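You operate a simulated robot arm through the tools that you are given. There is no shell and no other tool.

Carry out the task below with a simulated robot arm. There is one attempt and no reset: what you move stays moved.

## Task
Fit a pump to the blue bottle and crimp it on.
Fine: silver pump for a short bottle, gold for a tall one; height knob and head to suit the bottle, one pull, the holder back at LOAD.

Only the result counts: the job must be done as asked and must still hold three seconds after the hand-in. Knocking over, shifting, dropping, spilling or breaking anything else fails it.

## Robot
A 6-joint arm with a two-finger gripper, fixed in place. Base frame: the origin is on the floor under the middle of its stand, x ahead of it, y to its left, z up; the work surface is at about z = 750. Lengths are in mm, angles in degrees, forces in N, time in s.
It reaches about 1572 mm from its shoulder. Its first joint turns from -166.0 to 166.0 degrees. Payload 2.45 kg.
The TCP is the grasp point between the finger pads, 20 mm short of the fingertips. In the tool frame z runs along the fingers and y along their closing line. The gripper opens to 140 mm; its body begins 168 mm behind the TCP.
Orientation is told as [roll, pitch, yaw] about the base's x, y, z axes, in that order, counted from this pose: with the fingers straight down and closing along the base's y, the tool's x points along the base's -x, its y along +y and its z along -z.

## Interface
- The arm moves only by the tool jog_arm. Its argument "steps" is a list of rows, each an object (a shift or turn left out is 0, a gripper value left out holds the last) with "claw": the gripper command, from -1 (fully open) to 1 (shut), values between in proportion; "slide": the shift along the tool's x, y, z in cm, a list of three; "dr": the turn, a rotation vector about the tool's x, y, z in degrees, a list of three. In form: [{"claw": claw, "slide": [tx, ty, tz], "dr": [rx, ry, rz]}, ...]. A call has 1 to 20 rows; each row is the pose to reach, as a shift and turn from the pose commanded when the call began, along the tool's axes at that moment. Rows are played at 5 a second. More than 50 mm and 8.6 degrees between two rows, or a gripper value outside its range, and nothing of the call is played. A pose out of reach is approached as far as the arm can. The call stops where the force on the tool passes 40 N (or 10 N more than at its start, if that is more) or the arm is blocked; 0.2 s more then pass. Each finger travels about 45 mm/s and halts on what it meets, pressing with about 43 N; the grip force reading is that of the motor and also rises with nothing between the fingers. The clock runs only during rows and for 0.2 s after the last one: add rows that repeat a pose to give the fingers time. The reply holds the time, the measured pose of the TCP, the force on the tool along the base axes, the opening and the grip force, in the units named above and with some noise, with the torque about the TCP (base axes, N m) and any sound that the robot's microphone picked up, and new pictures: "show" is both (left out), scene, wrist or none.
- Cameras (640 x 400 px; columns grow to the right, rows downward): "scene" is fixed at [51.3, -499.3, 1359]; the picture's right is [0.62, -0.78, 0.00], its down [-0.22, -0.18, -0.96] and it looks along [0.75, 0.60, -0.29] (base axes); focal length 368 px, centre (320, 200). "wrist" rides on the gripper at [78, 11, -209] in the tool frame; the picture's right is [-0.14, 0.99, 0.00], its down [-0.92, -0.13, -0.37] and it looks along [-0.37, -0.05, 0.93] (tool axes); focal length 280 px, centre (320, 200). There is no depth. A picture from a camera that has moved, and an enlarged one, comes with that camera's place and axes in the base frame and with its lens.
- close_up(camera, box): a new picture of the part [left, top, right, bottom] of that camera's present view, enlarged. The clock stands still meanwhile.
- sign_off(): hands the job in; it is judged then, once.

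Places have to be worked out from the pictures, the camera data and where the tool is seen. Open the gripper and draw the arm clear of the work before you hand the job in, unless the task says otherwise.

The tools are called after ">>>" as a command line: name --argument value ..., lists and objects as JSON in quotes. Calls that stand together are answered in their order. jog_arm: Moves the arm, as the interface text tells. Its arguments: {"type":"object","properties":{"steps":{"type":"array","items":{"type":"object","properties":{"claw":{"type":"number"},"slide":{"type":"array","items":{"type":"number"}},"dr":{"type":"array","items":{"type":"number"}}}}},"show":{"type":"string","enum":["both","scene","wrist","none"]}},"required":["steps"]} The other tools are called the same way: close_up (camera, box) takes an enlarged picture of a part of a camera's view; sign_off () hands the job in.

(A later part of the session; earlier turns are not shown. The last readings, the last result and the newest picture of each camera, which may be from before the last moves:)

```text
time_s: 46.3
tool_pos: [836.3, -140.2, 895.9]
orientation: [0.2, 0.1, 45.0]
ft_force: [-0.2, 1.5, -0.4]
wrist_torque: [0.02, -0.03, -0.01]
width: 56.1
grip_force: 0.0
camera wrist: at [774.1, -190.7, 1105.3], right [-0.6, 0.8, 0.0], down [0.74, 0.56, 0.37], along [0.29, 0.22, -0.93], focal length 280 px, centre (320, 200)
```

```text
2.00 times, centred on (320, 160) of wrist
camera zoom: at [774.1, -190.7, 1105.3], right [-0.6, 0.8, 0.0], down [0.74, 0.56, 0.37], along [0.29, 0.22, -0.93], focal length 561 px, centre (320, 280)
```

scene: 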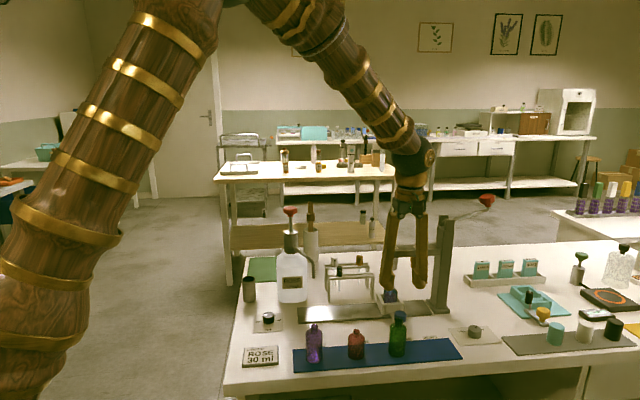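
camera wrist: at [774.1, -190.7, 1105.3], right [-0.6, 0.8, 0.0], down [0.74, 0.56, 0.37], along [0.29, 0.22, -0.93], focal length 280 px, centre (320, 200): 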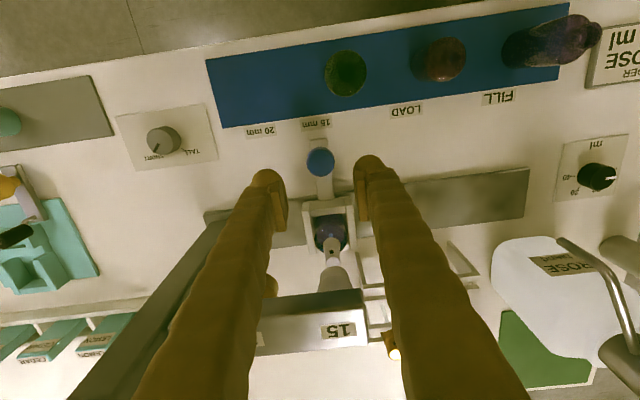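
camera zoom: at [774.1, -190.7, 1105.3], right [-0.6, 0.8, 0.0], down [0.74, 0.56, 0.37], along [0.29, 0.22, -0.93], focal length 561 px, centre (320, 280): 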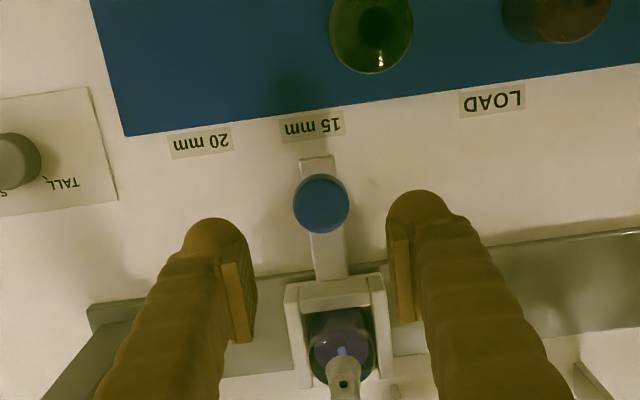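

Holder sits at 15 mm with the pump still upright. Now go up and over to the red lever, turning the gripper so it will close along the lever's pivot axis (yaw −45°).

>>> jog_arm --steps '[{"claw": 0.0, "slide": [0, 0, -5], "dr": [0, 0, 8]}, {"slide": [0, 0, -10], "dr": [0, 0, 16]}, {"slide": [0, 0, -15], "dr": [0, 0, 24]}, {"slide": [0, 0, -20], "dr": [0, 0, 32]}, {"slide": [0, 0, -25], "dr": [0, 0, 40]}, {"slide": [-1, -2.5, -29], "dr": [0, 0, 48]}, {"slide": [-2, -6, -30.4], "dr": [0, 0, 56]}, {"slide": [-3.5, -10, -30.4], "dr": [0, 0, 64]}, {"slide": [-5, -14.3, -30.4], "dr": [0, 0, 72]}, {"slide": [-6.5, -18.6, -30.4], "dr": [0, 0, 80]}, {"slide": [-8, -22, -30.4], "dr": [0, 0, 88]}, {"slide": [-8.77, -22.9, -30.4], "dr": [0, 0, 90]}, {"slide": [-8.77, -22.9, -30.4], "dr": [0, 0, 90]}]' --show "both"

>>> close_up --camera "scene" --box '[375, 180, 505, 330]'

>>> close_up --camera "scene" --box '[370, 240, 440, 330]'

```text
time_s: 49.1
tool_pos: [1061.1, -243.1, 1196.5]
orientation: [-0.2, 0.2, -45.2]
ft_force: [1.1, -0.3, -0.3]
wrist_torque: [0.03, -0.03, -0.01]
width: 69.8
grip_force: 0.1
camera wrist: at [1013.7, -181.3, 1406.3], right [0.8, 0.6, 0.0], down [0.56, -0.74, 0.36], along [0.22, -0.29, -0.93], focal length 280 px, centre (320, 200)
```

scene: 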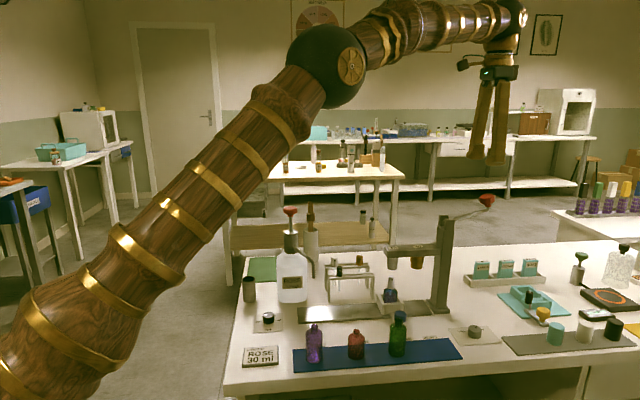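
wrist: 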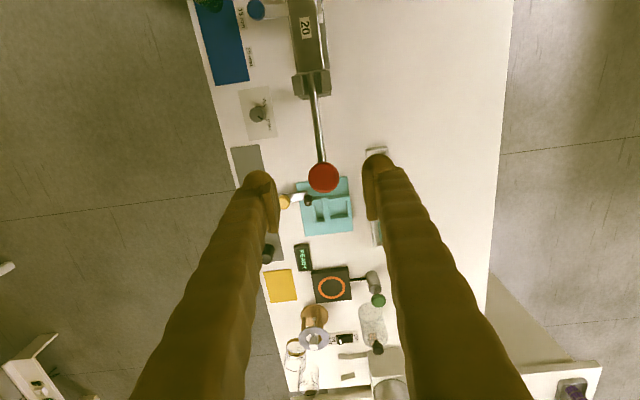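

```text
2.67 times, centred on (440, 255) of scene
camera zoom: at [51.3, -499.3, 1359.0], right [0.62, -0.78, 0.0], down [-0.22, -0.18, -0.96], along [0.75, 0.6, -0.29], focal length 981 px, centre (0, 53)
```

zoom: 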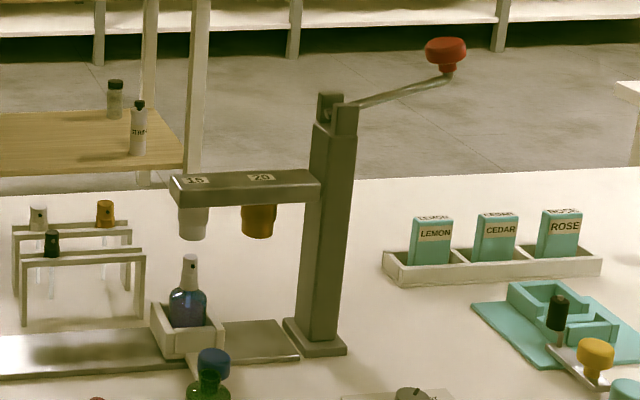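

```text
4.44 times, centred on (405, 285) of scene
camera zoom: at [51.3, -499.3, 1359.0], right [0.62, -0.78, 0.0], down [-0.22, -0.18, -0.96], along [0.75, 0.6, -0.29], focal length 1634 px, centre (-58, -178)
```

zoom: 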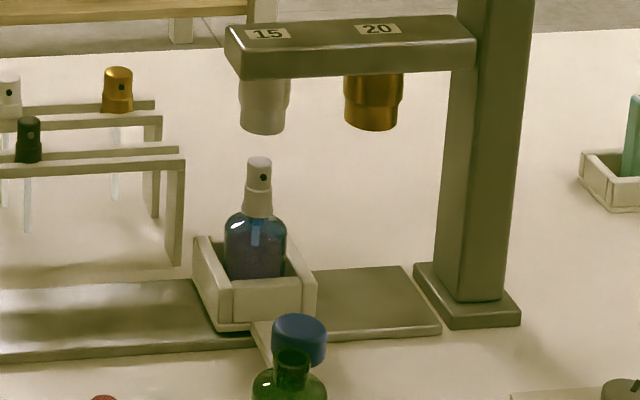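

Pump stands straight under the 15 head. The red lever knob triangulates to about (1077.5, −260, 1079), pivot ≈ (1002.5, −185.5, 1012), radius ≈125 mm, ~32° above horizontal. Move down above the knob and check.

>>> jog_arm --steps '[{"claw": 0.0, "slide": [-1.2, 0, 2]}, {"slide": [-2.3, 0, 5]}, {"slide": [-2.3, 0, 7]}, {"slide": [-2.3, 0, 7]}]' --show "both"

>>> close_up --camera "wrist" --box '[240, 60, 400, 260]'

>>> close_up --camera "scene" --box '[430, 140, 530, 260]'

```text
time_s: 50.1
tool_pos: [1076.7, -259.6, 1129.7]
orientation: [-0.2, 0.2, -45.0]
ft_force: [0.5, -1.1, 1.1]
wrist_torque: [-0.01, 0.0, 0.01]
width: 70.1
grip_force: 0.0
camera wrist: at [1030.2, -197.3, 1337.5], right [0.8, 0.6, 0.0], down [0.56, -0.74, 0.36], along [0.22, -0.29, -0.93], focal length 280 px, centre (320, 200)
```

scene: 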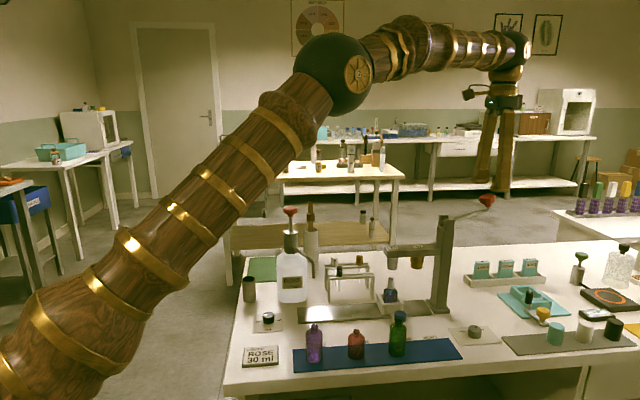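
wrist: 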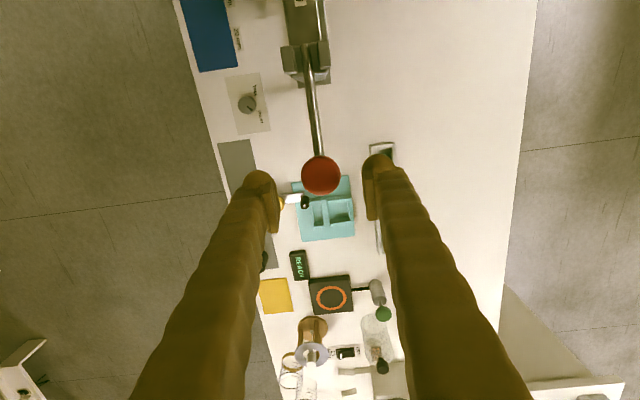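

```text
2.00 times, centred on (320, 160) of wrist
camera zoom: at [1030.2, -197.3, 1337.5], right [0.8, 0.6, 0.0], down [0.56, -0.74, 0.36], along [0.22, -0.29, -0.93], focal length 561 px, centre (320, 280)
```

zoom: 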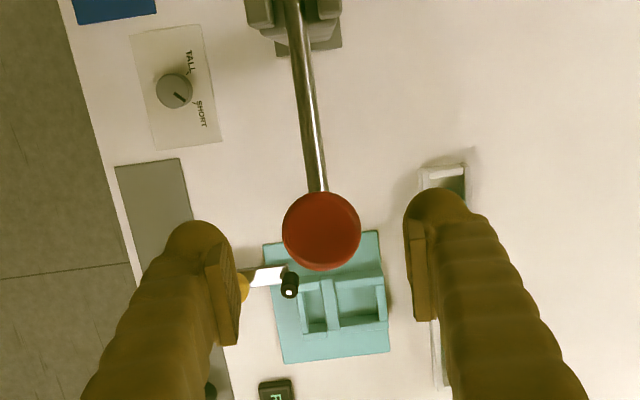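

```text
3.33 times, centred on (480, 200) of scene
camera zoom: at [51.3, -499.3, 1359.0], right [0.62, -0.78, 0.0], down [-0.22, -0.18, -0.96], along [0.75, 0.6, -0.29], focal length 1226 px, centre (-213, 200)
```

zoom: 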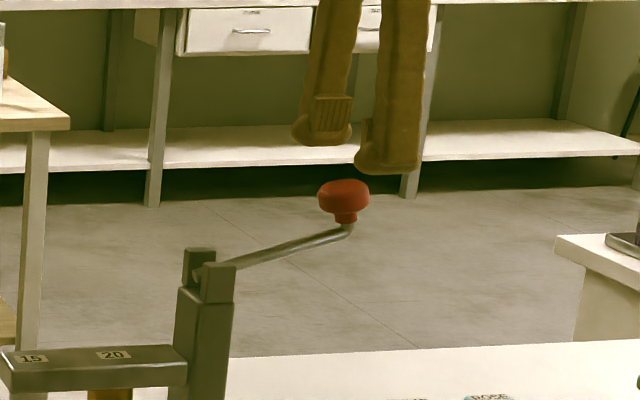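

The knob is between the fingers, ~2 mm toward the column. Lower onto it (TCP ≈ knob centre z 1079) and grip.

>>> jog_arm --steps '[{"claw": 0.0, "slide": [0.15, 0, 2]}, {"slide": [0.15, 0, 4]}, {"slide": [0.15, 0, 4.9]}, {"slide": [0.15, 0, 4.9]}, {"claw": 0.3, "slide": [0.15, 0, 4.9]}, {"claw": 0.6, "slide": [0.15, 0, 4.9]}, {"claw": 0.7, "slide": [0.15, 0, 4.9]}, {"claw": 0.7, "slide": [0.15, 0, 4.9]}, {"claw": 0.7, "slide": [0.15, 0, 4.9]}]' --show "both"

>>> close_up --camera "scene" --box '[430, 140, 530, 260]'

```text
time_s: 52.1
tool_pos: [1077.4, -257.2, 1079.2]
orientation: [0.0, 0.1, -45.0]
ft_force: [12.7, 5.5, -0.6]
wrist_torque: [0.0, -0.13, 0.0]
width: 33.8
grip_force: 45.3
camera wrist: at [1030.1, -196.1, 1288.0], right [0.8, 0.6, 0.0], down [0.56, -0.74, 0.37], along [0.22, -0.29, -0.93], focal length 280 px, centre (320, 200)
```

scene: 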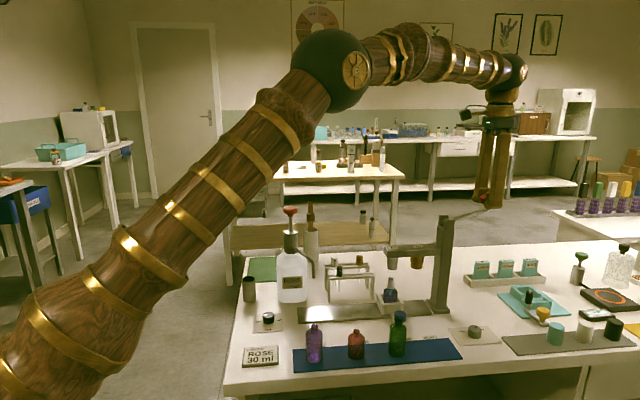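
wrist: 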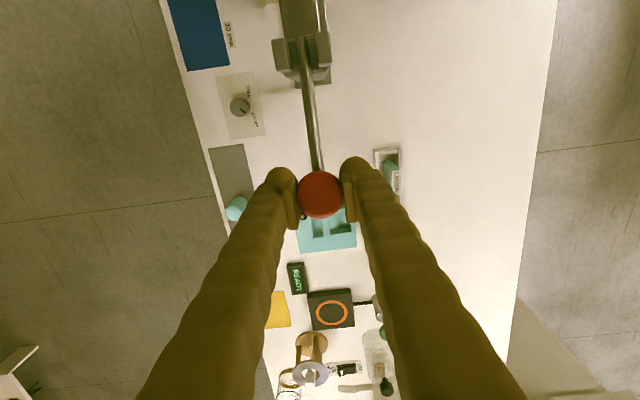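

```text
3.33 times, centred on (480, 200) of scene
camera zoom: at [51.3, -499.3, 1359.0], right [0.62, -0.78, 0.0], down [-0.22, -0.18, -0.96], along [0.75, 0.6, -0.29], focal length 1226 px, centre (-213, 200)
```

zoom: 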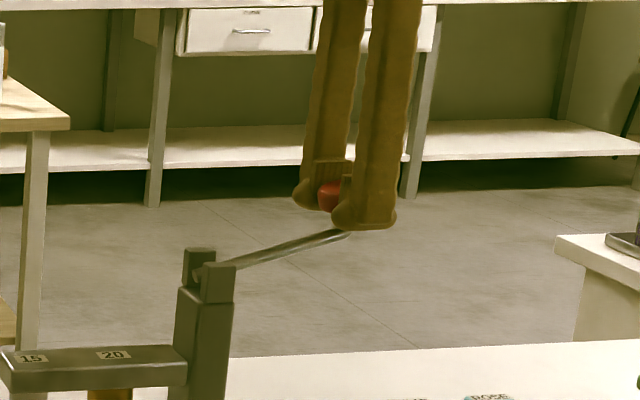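

Knob gripped (33.8 mm). I start the pull along its arc in small increments, watching force, with a 1 mm correction along e2.

>>> jog_arm --steps '[{"claw": 0.7, "slide": [0, 0.1, 0]}, {"slide": [-0.27, 0.1, 0.485]}, {"slide": [-0.53, 0.1, 0.985]}, {"slide": [-0.76, 0.1, 1.49]}, {"slide": [-0.96, 0.1, 2.0]}, {"slide": [-0.96, 0.1, 2.0]}]' --show "none"

>>> close_up --camera "scene" --box '[375, 160, 525, 310]'

```text
time_s: 53.5
tool_pos: [1083.5, -263.0, 1059.2]
orientation: [-0.1, 0.2, -45.0]
ft_force: [-9.7, 7.4, 8.2]
wrist_torque: [0.77, 0.79, -0.04]
width: 34.0
grip_force: 44.9
```

```text
2.67 times, centred on (450, 235) of scene
camera zoom: at [51.3, -499.3, 1359.0], right [0.62, -0.78, 0.0], down [-0.22, -0.18, -0.96], along [0.75, 0.6, -0.29], focal length 981 px, centre (-27, 107)
```

zoom: 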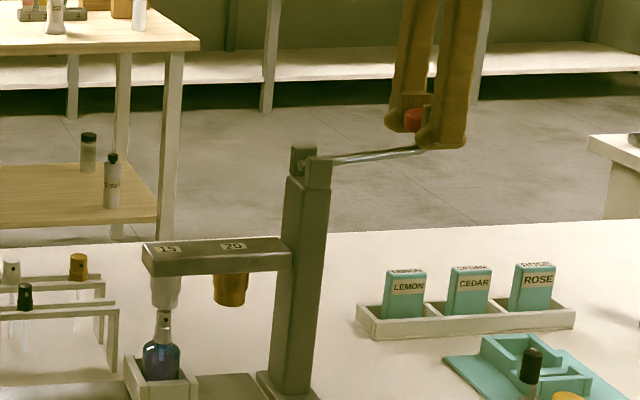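

Lever is moving and the 15 head is descending onto the pump. Continue along the arc with a slight radius correction, tilting the tool with the lever.

>>> jog_arm --steps '[{"claw": 0.7, "slide": [-0.08, 0, 0.4], "dr": [0, 2.5, 0]}, {"slide": [-0.2, 0, 0.85], "dr": [0, 5, 0]}, {"slide": [-0.3, 0, 1.25], "dr": [0, 7.5, 0]}, {"slide": [-0.39, 0, 1.65], "dr": [0, 10, 0]}, {"slide": [-0.48, 0, 2.07], "dr": [0, 12, 0]}, {"slide": [-0.48, 0, 2.07], "dr": [0, 12, 0]}]' --show "none"

>>> close_up --camera "scene" --box '[375, 160, 525, 310]'

```text
time_s: 54.9
tool_pos: [1087.9, -266.7, 1039.3]
orientation: [0.1, 12.2, -45.0]
ft_force: [15.3, -8.8, -0.9]
wrist_torque: [-0.68, -0.68, -0.03]
width: 33.5
grip_force: 44.4
```

```text
2.67 times, centred on (450, 235) of scene
camera zoom: at [51.3, -499.3, 1359.0], right [0.62, -0.78, 0.0], down [-0.22, -0.18, -0.96], along [0.75, 0.6, -0.29], focal length 981 px, centre (-27, 107)
```

zoom: 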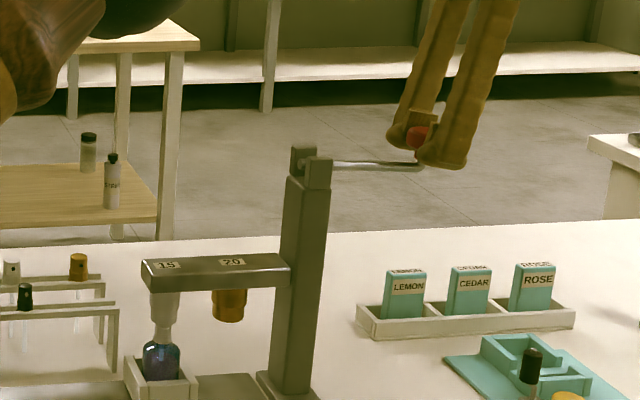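

The lever rod is about horizontal and the head now caps the pump. Continue the stroke along the arc (accounting for the 12° tool tilt).

>>> jog_arm --steps '[{"claw": 0.7, "slide": [-0.3, 0, 0.56], "dr": [0, 2, 0]}, {"slide": [-0.48, 0, 1.09], "dr": [0, 4.5, 0]}, {"slide": [-0.64, 0, 1.64], "dr": [0, 7, 0]}, {"slide": [-0.76, 0, 2.2], "dr": [0, 9.5, 0]}, {"slide": [-0.76, 0, 2.2], "dr": [0, 9.5, 0]}]' --show "none"

>>> close_up --camera "scene" --box '[375, 160, 525, 310]'

```text
time_s: 55.7
tool_pos: [1088.4, -267.8, 1021.2]
orientation: [0.2, 18.5, -44.9]
ft_force: [5.1, 0.4, -2.7]
wrist_torque: [-0.78, -0.72, -0.05]
width: 33.8
grip_force: 45.0
out of reach, approached as far as the arm can: row 3, 4
stopped in row 4: the force on the tool passed its limit at 51 N (the readings are from after the stop); the commanded pose is now the measured one
```

```text
2.67 times, centred on (450, 235) of scene
camera zoom: at [51.3, -499.3, 1359.0], right [0.62, -0.78, 0.0], down [-0.22, -0.18, -0.96], along [0.75, 0.6, -0.29], focal length 981 px, centre (-27, 107)
```

zoom: 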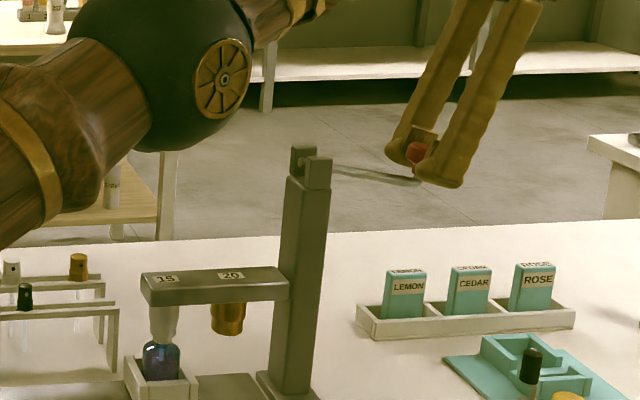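

The tilt brought the arm to a joint limit (and a brief force stop). I take the tilt back out in place, holding the lever where it is.

>>> jog_arm --steps '[{"claw": 0.7, "dr": [0, -3, 0]}, {"dr": [0, -6, 0]}, {"dr": [0, -9, 0]}, {"dr": [0, -12, 0]}, {"dr": [0, -12, 0]}]' --show "wrist"

>>> close_up --camera "scene" --box '[375, 160, 525, 310]'

>>> close_up --camera "scene" --box '[375, 245, 435, 325]'

```text
time_s: 56.9
tool_pos: [1088.3, -267.0, 1020.9]
orientation: [0.1, 6.4, -45.1]
ft_force: [7.1, 4.1, 12.8]
wrist_torque: [0.66, 0.6, 0.03]
width: 34.0
grip_force: 45.0
camera wrist: at [1056.6, -223.9, 1236.9], right [0.8, 0.6, -0.01], down [0.58, -0.77, 0.26], along [0.15, -0.22, -0.96], focal length 280 px, centre (320, 200)
```

wrist: 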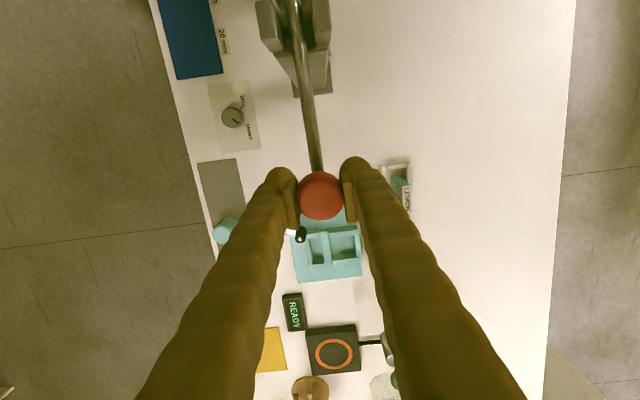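

```text
2.67 times, centred on (450, 235) of scene
camera zoom: at [51.3, -499.3, 1359.0], right [0.62, -0.78, 0.0], down [-0.22, -0.18, -0.96], along [0.75, 0.6, -0.29], focal length 981 px, centre (-27, 107)
```

zoom: 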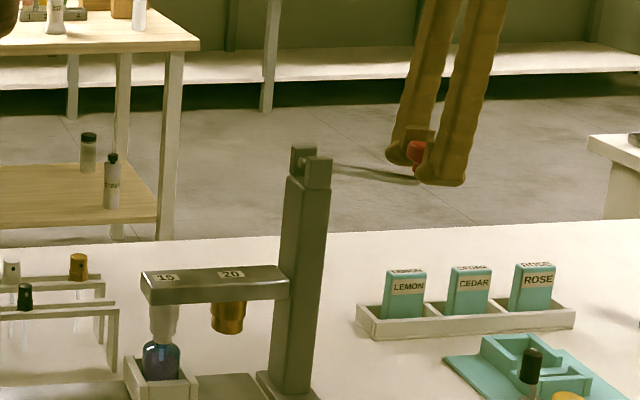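

```text
5.00 times, centred on (405, 285) of scene
camera zoom: at [51.3, -499.3, 1359.0], right [0.62, -0.78, 0.0], down [-0.22, -0.18, -0.96], along [0.75, 0.6, -0.29], focal length 1839 px, centre (-105, -225)
```

zoom: 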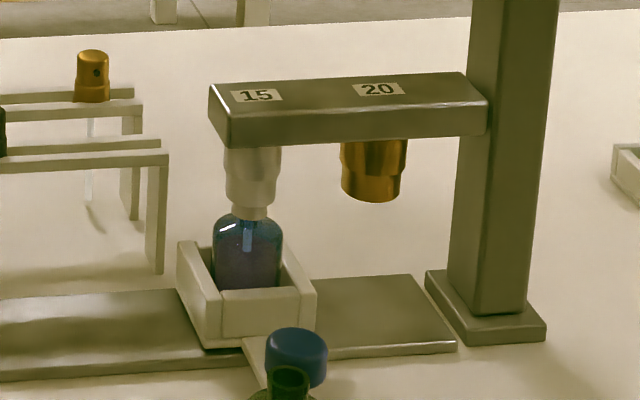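

The head is most of the way down with a sliver of skirt still visible below it; the stroke isn't finished. Continue downward along the arc.

>>> jog_arm --steps '[{"claw": 0.7, "slide": [-0.05, 0.03, 0.4]}, {"slide": [-0.07, 0.03, 0.8]}, {"slide": [-0.08, 0.03, 1.2]}, {"slide": [-0.07, 0.03, 1.6]}, {"slide": [-0.07, 0.03, 1.6]}]' --show "none"

>>> close_up --camera "scene" --box '[375, 160, 525, 310]'

>>> close_up --camera "scene" --box '[375, 245, 435, 325]'

```text
time_s: 57.9
tool_pos: [1087.9, -268.2, 1013.0]
orientation: [0.2, 6.2, -45.1]
ft_force: [-9.5, 2.8, 9.3]
wrist_torque: [-0.31, -0.21, 0.08]
width: 34.1
grip_force: 44.5
stopped in row 4: the force on the tool passed its limit at 45 N (the readings are from after the stop); the commanded pose is now the measured one
```

```text
2.67 times, centred on (450, 235) of scene
camera zoom: at [51.3, -499.3, 1359.0], right [0.62, -0.78, 0.0], down [-0.22, -0.18, -0.96], along [0.75, 0.6, -0.29], focal length 981 px, centre (-27, 107)
```

zoom: 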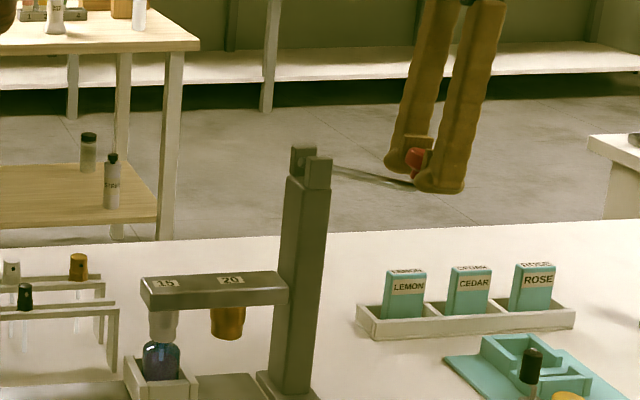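

```text
5.00 times, centred on (405, 285) of scene
camera zoom: at [51.3, -499.3, 1359.0], right [0.62, -0.78, 0.0], down [-0.22, -0.18, -0.96], along [0.75, 0.6, -0.29], focal length 1839 px, centre (-105, -225)
```

zoom: 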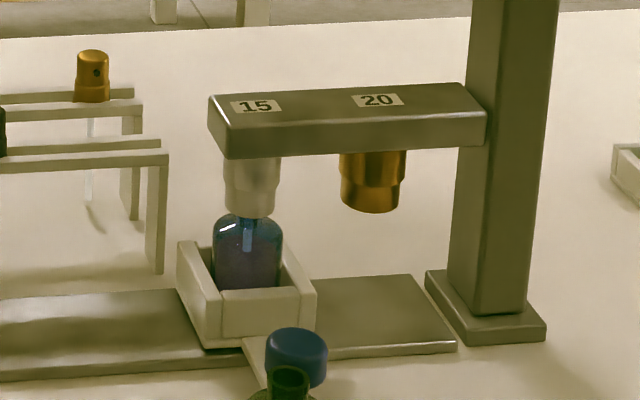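

The head now reaches the bottle shoulder; the stop was at 45 N, partly radial. I continue a few mm more with a small inward correction to see whether this is the end of travel.

>>> jog_arm --steps '[{"claw": 0.7, "slide": [0.03, -0.02, 0.1]}, {"slide": [0.03, -0.02, 0.25]}, {"slide": [0.03, -0.02, 0.4]}, {"slide": [0.03, -0.02, 0.5]}]' --show "none"

>>> close_up --camera "scene" --box '[375, 245, 435, 325]'

```text
time_s: 58.7
tool_pos: [1088.4, -267.9, 1011.4]
orientation: [0.4, 6.1, -45.1]
ft_force: [-6.5, 1.9, 7.3]
wrist_torque: [-0.33, -0.26, 0.06]
width: 33.9
grip_force: 44.8
stopped in row 3: the force on the tool passed its limit at 42 N (the readings are from after the stop); the commanded pose is now the measured one
```

```text
5.00 times, centred on (405, 285) of scene
camera zoom: at [51.3, -499.3, 1359.0], right [0.62, -0.78, 0.0], down [-0.22, -0.18, -0.96], along [0.75, 0.6, -0.29], focal length 1839 px, centre (-105, -225)
```

zoom: 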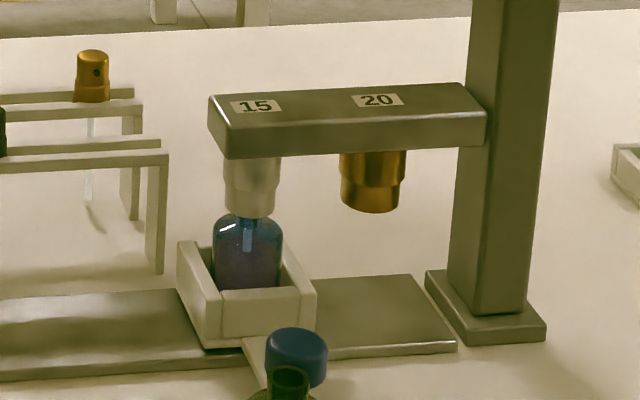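

Little further movement. I press lightly once more and hold, to see whether the lever is against its end stop.

>>> jog_arm --steps '[{"claw": 0.7, "slide": [0.02, -0.02, 0.08]}, {"slide": [0.03, -0.03, 0.15]}, {"slide": [0.03, -0.03, 0.15]}, {"slide": [0.03, -0.03, 0.15]}]' --show "wrist"

>>> close_up --camera "scene" --box '[380, 265, 420, 315]'

>>> close_up --camera "scene" --box '[435, 190, 515, 250]'

```text
time_s: 59.8
tool_pos: [1087.2, -267.6, 1011.6]
orientation: [0.6, 6.0, -45.1]
ft_force: [-3.0, 1.4, 6.8]
wrist_torque: [-0.31, -0.33, 0.09]
width: 34.1
grip_force: 44.4
stopped in row 4: the force on the tool passed its limit at 41 N (the readings are from after the stop); the commanded pose is now the measured one
camera wrist: at [1054.2, -222.9, 1227.4], right [0.8, 0.6, -0.01], down [0.58, -0.77, 0.27], along [0.16, -0.22, -0.96], focal length 280 px, centre (320, 200)
```

wrist: 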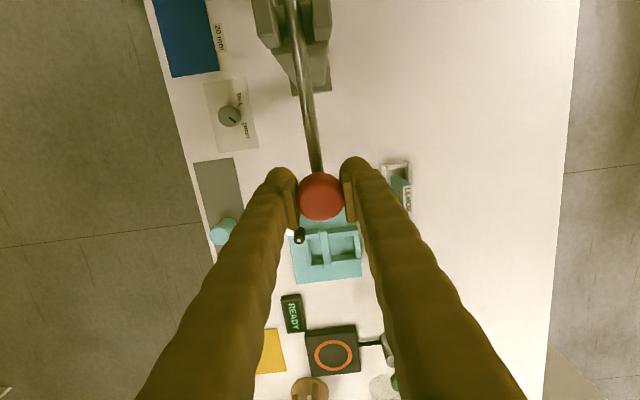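

```text
8.00 times, centred on (400, 290) of scene
camera zoom: at [51.3, -499.3, 1359.0], right [0.62, -0.78, 0.0], down [-0.22, -0.18, -0.96], along [0.75, 0.6, -0.29], focal length 2942 px, centre (-320, -520)
```

zoom: 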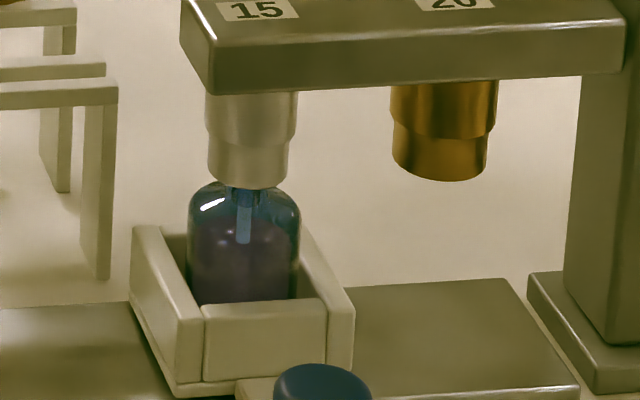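

```text
6.67 times, centred on (475, 220) of scene
camera zoom: at [51.3, -499.3, 1359.0], right [0.62, -0.78, 0.0], down [-0.22, -0.18, -0.96], along [0.75, 0.6, -0.29], focal length 2452 px, centre (-713, 67)
```

zoom: 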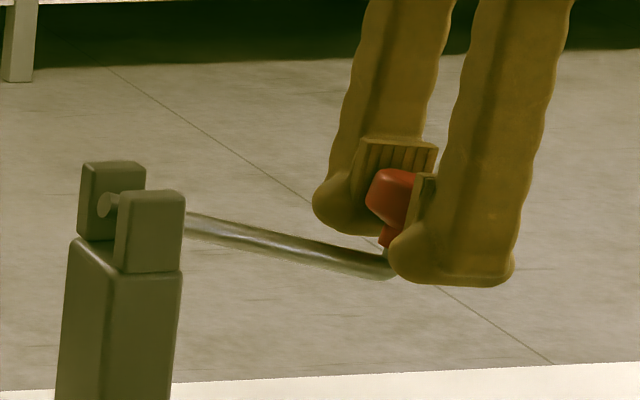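

The lever doesn't move further at ~40 N: it looks like the end stop (head has come down ~60 mm, to the bottle's shoulder). I press once more steadily to make sure the stroke is complete.

>>> jog_arm --steps '[{"claw": 0.7, "slide": [0, 0, 0.06]}, {"slide": [0, 0, 0.09]}]' --show "none"

```text
time_s: 60.4
tool_pos: [1087.1, -267.9, 1011.1]
orientation: [0.5, 5.9, -45.2]
ft_force: [3.8, 1.0, 26.7]
wrist_torque: [0.74, 0.63, 0.01]
width: 33.7
grip_force: 45.4
```

>>> jog_arm --steps '[{"claw": 0.7, "slide": [0, 0, 0.03]}, {"slide": [0, 0, 0.06]}]' --show "none"

```text
time_s: 61.1
tool_pos: [1088.4, -267.0, 1012.7]
orientation: [0.6, 5.7, -45.0]
ft_force: [-1.3, 0.5, 6.1]
wrist_torque: [-0.32, -0.27, 0.05]
width: 33.8
grip_force: 44.9
stopped in row 2: the force on the tool passed its limit at 41 N (the readings are from after the stop); the commanded pose is now the measured one
```

Firm end stop confirmed: the pull is complete. Now I guide the lever back up along the same arc (pivot fit: radius 130 mm, from −4° to +27°).

>>> jog_arm --steps '[{"claw": 0.7, "slide": [0.06, 0, -0.89]}, {"slide": [0.19, 0, -1.79]}, {"slide": [0.38, 0, -2.68], "dr": [0, -2, 0]}, {"slide": [0.62, 0, -3.55], "dr": [0, -4, 0]}, {"slide": [0.62, 0, -3.55], "dr": [0, -4, 0]}]' --show "none"

>>> close_up --camera "scene" --box '[375, 160, 525, 310]'

>>> close_up --camera "scene" --box '[380, 265, 420, 315]'

```text
time_s: 62.3
tool_pos: [1086.4, -266.1, 1047.0]
orientation: [0.5, 1.8, -45.2]
ft_force: [-3.2, 7.9, -2.3]
wrist_torque: [-0.3, -0.32, -0.01]
width: 33.5
grip_force: 45.1
```

```text
2.67 times, centred on (450, 235) of scene
camera zoom: at [51.3, -499.3, 1359.0], right [0.62, -0.78, 0.0], down [-0.22, -0.18, -0.96], along [0.75, 0.6, -0.29], focal length 981 px, centre (-27, 107)
```

zoom: 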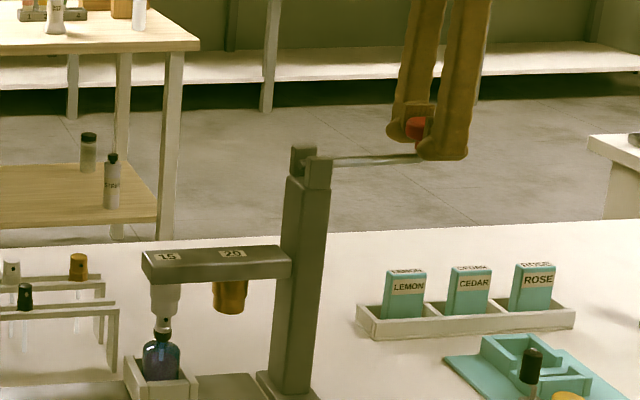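

```text
8.00 times, centred on (400, 290) of scene
camera zoom: at [51.3, -499.3, 1359.0], right [0.62, -0.78, 0.0], down [-0.22, -0.18, -0.96], along [0.75, 0.6, -0.29], focal length 2942 px, centre (-320, -520)
```

zoom: 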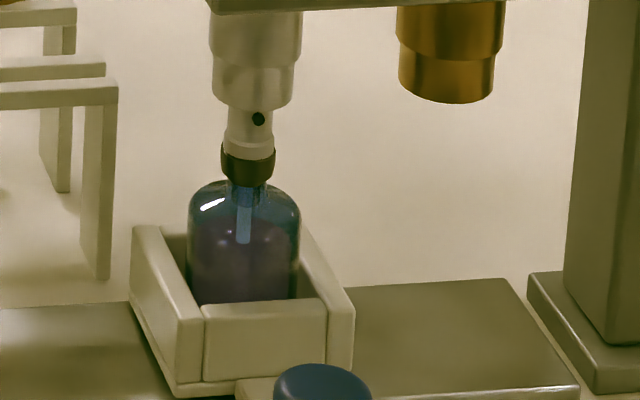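

The crimped collar band is now visible on the pump. Continue raising the lever to its rest position.

>>> jog_arm --steps '[{"claw": 0.7, "slide": [0.28, 0.02, -0.87], "dr": [0, -2, 0]}, {"slide": [0.59, 0.02, -1.73], "dr": [0, -2, 0]}, {"slide": [0.95, 0.02, -2.56], "dr": [0, -2, 0]}, {"slide": [1.22, 0.02, -3.08], "dr": [0, -2, 0]}, {"slide": [1.22, 0.02, -3.08], "dr": [0, -2, 0]}]' --show "both"

>>> close_up --camera "scene" --box '[375, 160, 525, 310]'

```text
time_s: 63.6
tool_pos: [1079.3, -258.5, 1077.3]
orientation: [0.6, -0.3, -45.1]
ft_force: [12.2, -4.6, -7.8]
wrist_torque: [0.39, 0.34, -0.04]
width: 33.8
grip_force: 44.6
stopped in row 5: the force on the tool passed its limit at 41 N (the readings are from after the stop); the commanded pose is now the measured one
camera wrist: at [1028.5, -197.6, 1285.7], right [0.8, 0.6, 0.01], down [0.55, -0.74, 0.37], along [0.23, -0.29, -0.93], focal length 280 px, centre (320, 200)
```

scene: 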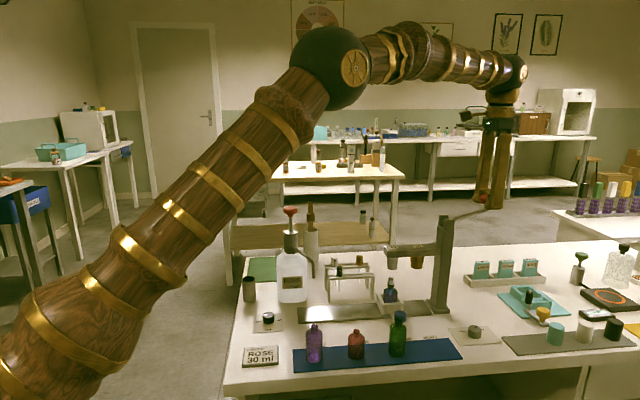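
wrist: 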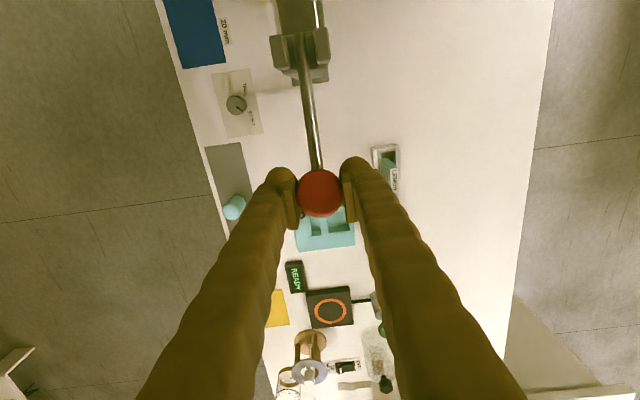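

```text
2.67 times, centred on (450, 235) of scene
camera zoom: at [51.3, -499.3, 1359.0], right [0.62, -0.78, 0.0], down [-0.22, -0.18, -0.96], along [0.75, 0.6, -0.29], focal length 981 px, centre (-27, 107)
```

zoom: 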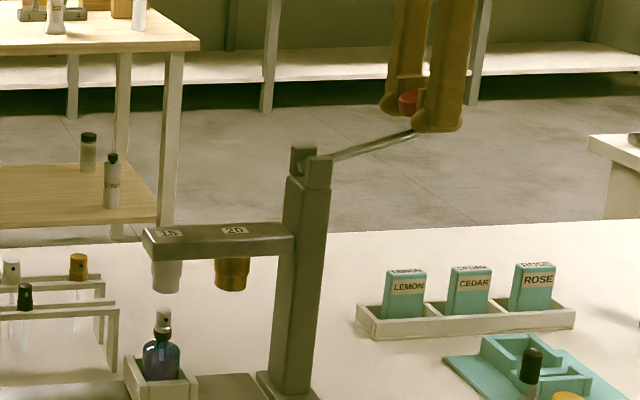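

Lever is back at its top stop. Release the knob and lift straight up.

>>> jog_arm --steps '[{"claw": 0.5}, {"claw": 0.2}, {"claw": 0.0}, {"claw": 0.0}, {"claw": 0.0, "slide": [0, 0, -4]}, {"claw": 0.0, "slide": [0, 0, -8]}, {"claw": 0.0, "slide": [0, 0, -12]}, {"claw": 0.0, "slide": [0, 0, -12]}]' --show "both"

>>> close_up --camera "scene" --box '[375, 160, 525, 310]'

```text
time_s: 65.4
tool_pos: [1077.9, -257.8, 1199.3]
orientation: [0.6, -0.3, -45.0]
ft_force: [-0.9, -0.4, -1.2]
wrist_torque: [-0.04, -0.01, 0.0]
width: 70.3
grip_force: 0.0
camera wrist: at [1026.7, -197.3, 1407.1], right [0.8, 0.6, 0.01], down [0.55, -0.74, 0.37], along [0.23, -0.29, -0.93], focal length 280 px, centre (320, 200)
```

scene: 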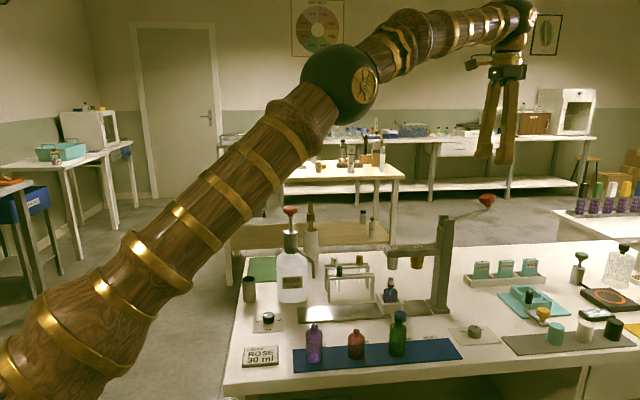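
wrist: 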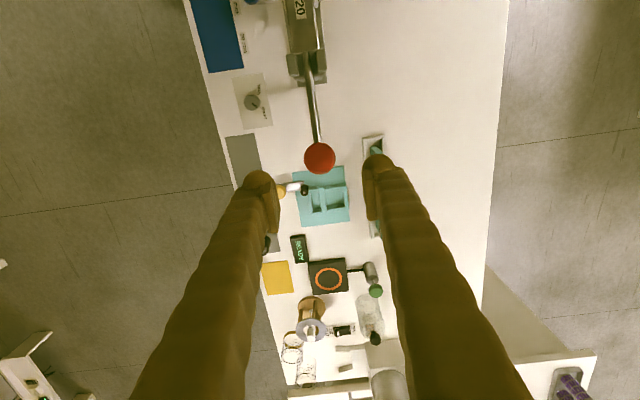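

```text
2.67 times, centred on (450, 235) of scene
camera zoom: at [51.3, -499.3, 1359.0], right [0.62, -0.78, 0.0], down [-0.22, -0.18, -0.96], along [0.75, 0.6, -0.29], focal length 981 px, centre (-27, 107)
```

zoom: 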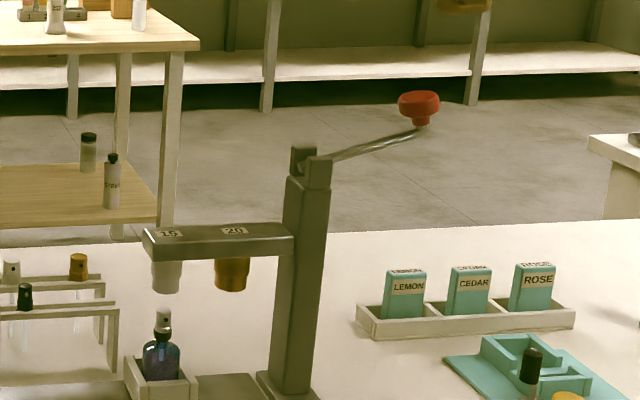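

Lever is back at its original rest position. Now return to the holder's blue handle at the 15 mm mark, turning back to yaw +45°.

>>> jog_arm --steps '[{"claw": 0.2, "slide": [2.09, -0.73, 0], "dr": [0, 0, -7.5]}, {"slide": [4.17, -1.46, 0], "dr": [0, 0, -15]}, {"slide": [6.26, -2.19, 0], "dr": [0, 0, -22.5]}, {"slide": [8.34, -2.92, 0], "dr": [0, 0, -30]}, {"slide": [10.43, -3.65, 0], "dr": [0, 0, -37.5]}, {"slide": [12.52, -4.39, 0], "dr": [0, 0, -45]}, {"slide": [14.6, -5.12, 3], "dr": [0, 0, -52.5]}, {"slide": [16.69, -5.85, 6], "dr": [0, 0, -60]}, {"slide": [18.77, -6.58, 9], "dr": [0, 0, -67.5]}, {"slide": [20.86, -7.31, 12], "dr": [0, 0, -75]}, {"slide": [22.95, -8.04, 15], "dr": [0, 0, -82.5]}, {"slide": [25.03, -8.77, 18], "dr": [0, 0, -90]}, {"slide": [25.03, -8.77, 22], "dr": [0, 0, -90]}, {"slide": [25.03, -8.77, 26], "dr": [0, 0, -90]}, {"slide": [25.03, -8.77, 26], "dr": [0, 0, -90]}]' --show "both"

>>> close_up --camera "wrist" --box '[240, 60, 400, 260]'

```text
time_s: 68.6
tool_pos: [840.9, -142.8, 935.2]
orientation: [-0.3, -0.6, 44.9]
ft_force: [-0.1, 0.7, -0.7]
wrist_torque: [0.0, -0.01, -0.02]
width: 56.0
grip_force: 0.1
camera wrist: at [775.8, -191.8, 1143.5], right [-0.6, 0.8, 0.0], down [0.74, 0.56, 0.38], along [0.3, 0.23, -0.93], focal length 280 px, centre (320, 200)
```

scene: 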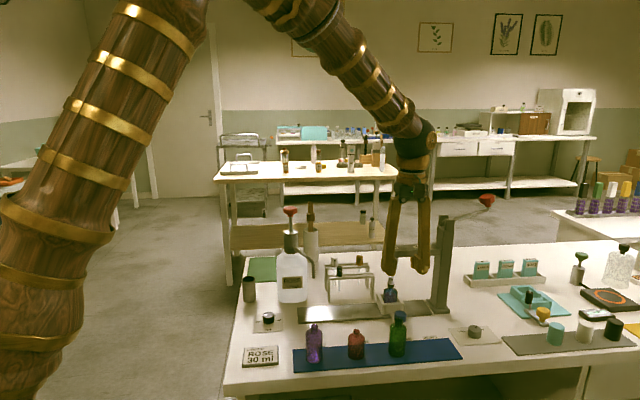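
wrist: 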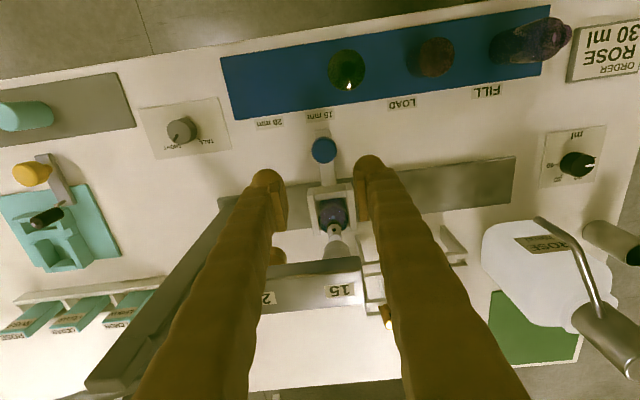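

```text
2.00 times, centred on (320, 160) of wrist
camera zoom: at [775.8, -191.8, 1143.5], right [-0.6, 0.8, 0.0], down [0.74, 0.56, 0.38], along [0.3, 0.23, -0.93], focal length 561 px, centre (320, 280)
```

zoom: 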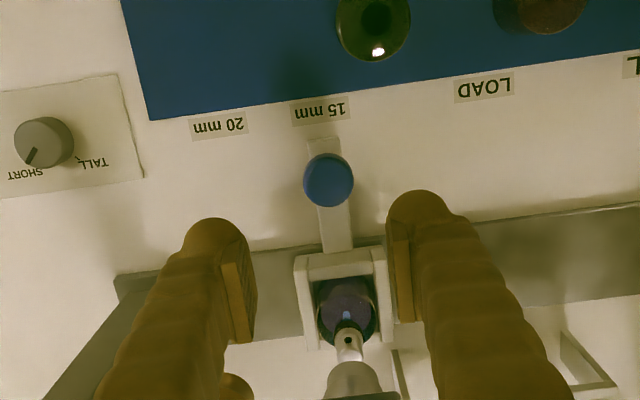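

I remove the ~0.6° leftover tilt, lower to just above the handle and re-check its position.

>>> jog_arm --steps '[{"claw": 0.2, "slide": [0.1, 0.1, 0], "dr": [-0.64, 0.21, 0]}, {"slide": [0.1, 0.1, 4], "dr": [-0.64, 0.21, 0]}, {"slide": [0.1, 0.1, 8], "dr": [-0.64, 0.21, 0]}, {"slide": [0.1, 0.1, 10], "dr": [-0.64, 0.21, 0]}, {"slide": [0.1, 0.1, 10], "dr": [-0.64, 0.21, 0]}]' --show "wrist"

>>> close_up --camera "wrist" --box '[250, 110, 390, 250]'

```text
time_s: 69.8
tool_pos: [842.4, -142.3, 834.5]
orientation: [0.5, -0.4, 44.9]
ft_force: [0.6, -0.2, 0.8]
wrist_torque: [-0.03, 0.01, 0.01]
width: 55.9
grip_force: 0.1
camera wrist: at [777.5, -193.5, 1042.6], right [-0.6, 0.8, 0.01], down [0.74, 0.56, 0.37], along [0.3, 0.23, -0.93], focal length 280 px, centre (320, 200)
```

wrist: 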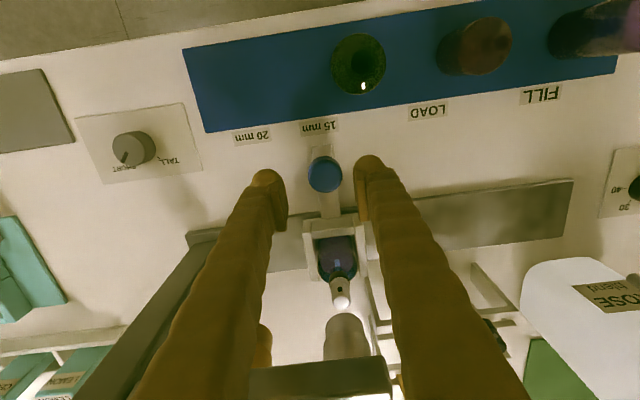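

```text
2.86 times, centred on (320, 180) of wrist
camera zoom: at [777.5, -193.5, 1042.6], right [-0.6, 0.8, 0.01], down [0.74, 0.56, 0.37], along [0.3, 0.23, -0.93], focal length 801 px, centre (320, 257)
```

zoom: 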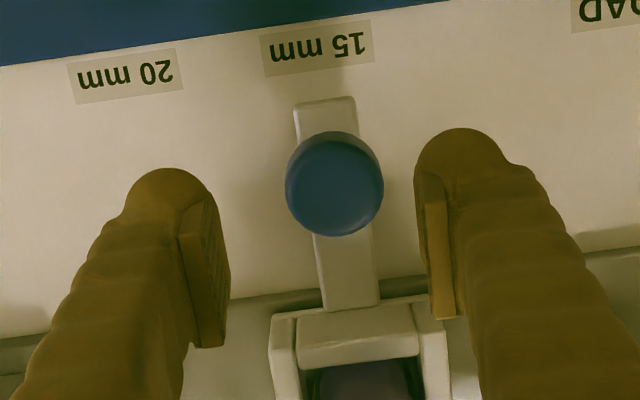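

Knob is ~3 mm off in both tool x and y, part tilt. Correct both and re-check.

>>> jog_arm --steps '[{"claw": 0.2, "slide": [0.3, 0.3, 0], "dr": [0.42, 0.4, 0]}, {"slide": [0.3, 0.3, 0], "dr": [0.42, 0.4, 0]}, {"slide": [0.3, 0.3, 0], "dr": [0.42, 0.4, 0]}]' --show "wrist"

>>> close_up --camera "wrist" --box '[250, 110, 390, 250]'

```text
time_s: 70.6
tool_pos: [835.8, -141.8, 835.9]
orientation: [-0.1, 0.0, 44.9]
ft_force: [0.2, 0.7, -0.6]
wrist_torque: [0.0, -0.01, 0.03]
width: 55.9
grip_force: 0.1
camera wrist: at [773.0, -190.7, 1043.4], right [-0.6, 0.8, 0.0], down [0.74, 0.56, 0.37], along [0.3, 0.22, -0.93], focal length 280 px, centre (320, 200)
```

wrist: 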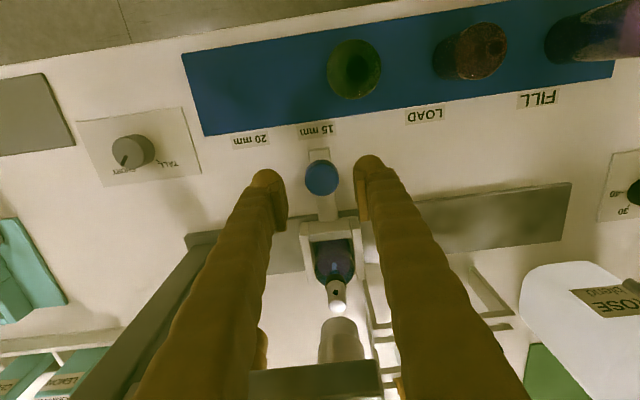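

```text
2.86 times, centred on (320, 180) of wrist
camera zoom: at [773.0, -190.7, 1043.4], right [-0.6, 0.8, 0.0], down [0.74, 0.56, 0.37], along [0.3, 0.22, -0.93], focal length 801 px, centre (320, 257)
```

zoom: 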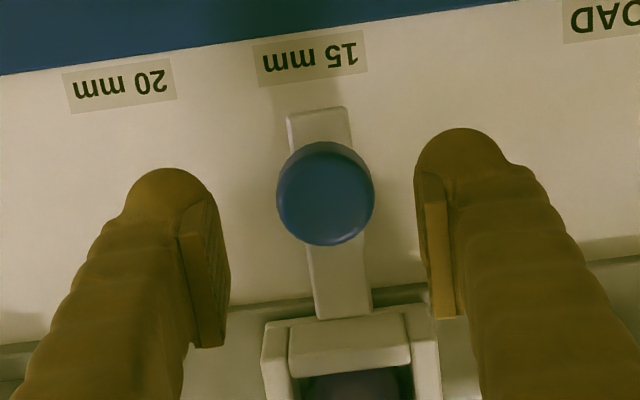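

Nearly centred. Lower to z≈796 with a 1.5 mm trim and grip the handle.

>>> jog_arm --steps '[{"claw": 0.2, "slide": [0.15, 0.12, 1.5]}, {"claw": 0.2, "slide": [0.15, 0.12, 3]}, {"claw": 0.2, "slide": [0.15, 0.12, 3.9]}, {"claw": 0.2, "slide": [0.15, 0.12, 3.9]}, {"claw": 0.45, "slide": [0.15, 0.12, 3.9]}, {"claw": 0.6, "slide": [0.15, 0.12, 3.9]}, {"claw": 0.6, "slide": [0.15, 0.12, 3.9]}, {"claw": 0.6, "slide": [0.15, 0.12, 3.9]}]' --show "wrist"

>>> close_up --camera "wrist" --box '[250, 110, 390, 250]'

```text
time_s: 72.4
tool_pos: [835.2, -141.0, 796.8]
orientation: [-0.1, -0.1, 44.9]
ft_force: [0.6, 0.3, -0.2]
wrist_torque: [0.0, 0.03, -0.01]
width: 30.6
grip_force: 44.7
camera wrist: at [770.7, -190.8, 1004.7], right [-0.6, 0.8, 0.0], down [0.74, 0.56, 0.37], along [0.3, 0.22, -0.93], focal length 280 px, centre (320, 200)
```

wrist: 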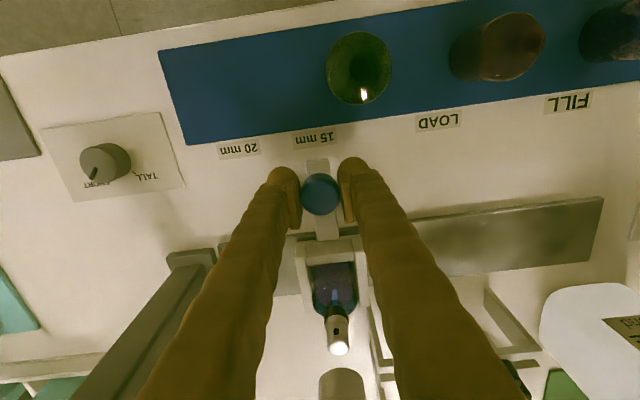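

```text
2.86 times, centred on (320, 180) of wrist
camera zoom: at [770.7, -190.8, 1004.7], right [-0.6, 0.8, 0.0], down [0.74, 0.56, 0.37], along [0.3, 0.22, -0.93], focal length 801 px, centre (320, 257)
```

zoom: 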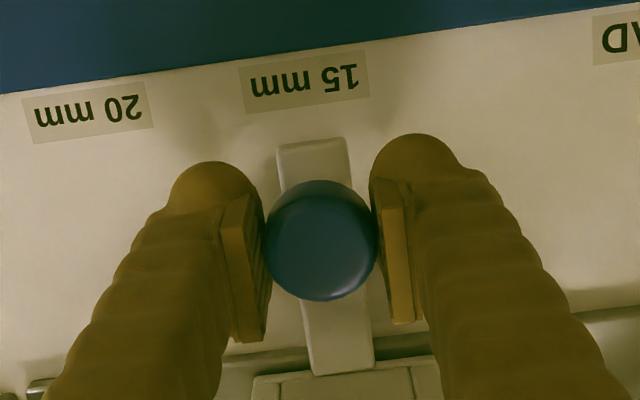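

Handle gripped with no side load. Slide back toward LOAD, first half.

>>> jog_arm --steps '[{"claw": 0.6, "slide": [0, 0.3, 0]}, {"slide": [0, 0.9, 0]}, {"slide": [0, 1.7, 0]}, {"slide": [0, 2.5, 0]}, {"slide": [0, 3.3, 0]}, {"slide": [0, 4.1, 0]}, {"slide": [0, 4.9, 0]}, {"slide": [0, 5.5, 0]}, {"slide": [0, 5.5, 0]}]' --show "wrist"

```text
time_s: 74.4
tool_pos: [795.4, -102.9, 796.8]
orientation: [-0.1, 0.0, 44.8]
ft_force: [2.0, 0.6, -32.8]
wrist_torque: [0.05, -0.05, -0.04]
width: 30.6
grip_force: 45.3
camera wrist: at [732.2, -152.2, 1005.0], right [-0.6, 0.8, 0.0], down [0.74, 0.56, 0.37], along [0.29, 0.22, -0.93], focal length 280 px, centre (320, 200)
```

wrist: 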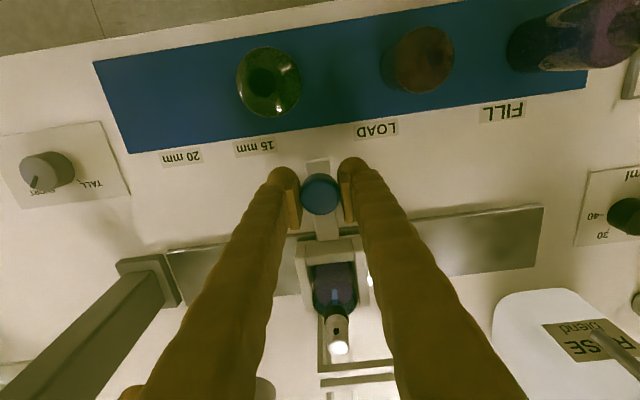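

Halfway; the arm is drifting slightly high (33 N vertical). Lower ~1.2 mm to relieve, then continue.

>>> jog_arm --steps '[{"claw": 0.6, "slide": [0, 0, 0.06]}, {"slide": [0, 0.2, 0.12]}, {"slide": [0, 0.8, 0.12]}, {"slide": [0, 1.6, 0.12]}, {"slide": [0, 2.4, 0.12]}, {"slide": [0, 3.0, 0.12]}, {"slide": [0, 3.0, 0.12]}]' --show "none"

```text
time_s: 76.0
tool_pos: [775.5, -82.7, 796.4]
orientation: [-0.1, -0.1, 45.0]
ft_force: [-9.0, -10.5, 28.2]
wrist_torque: [-0.1, 0.05, 0.02]
width: 30.5
grip_force: 45.0
```

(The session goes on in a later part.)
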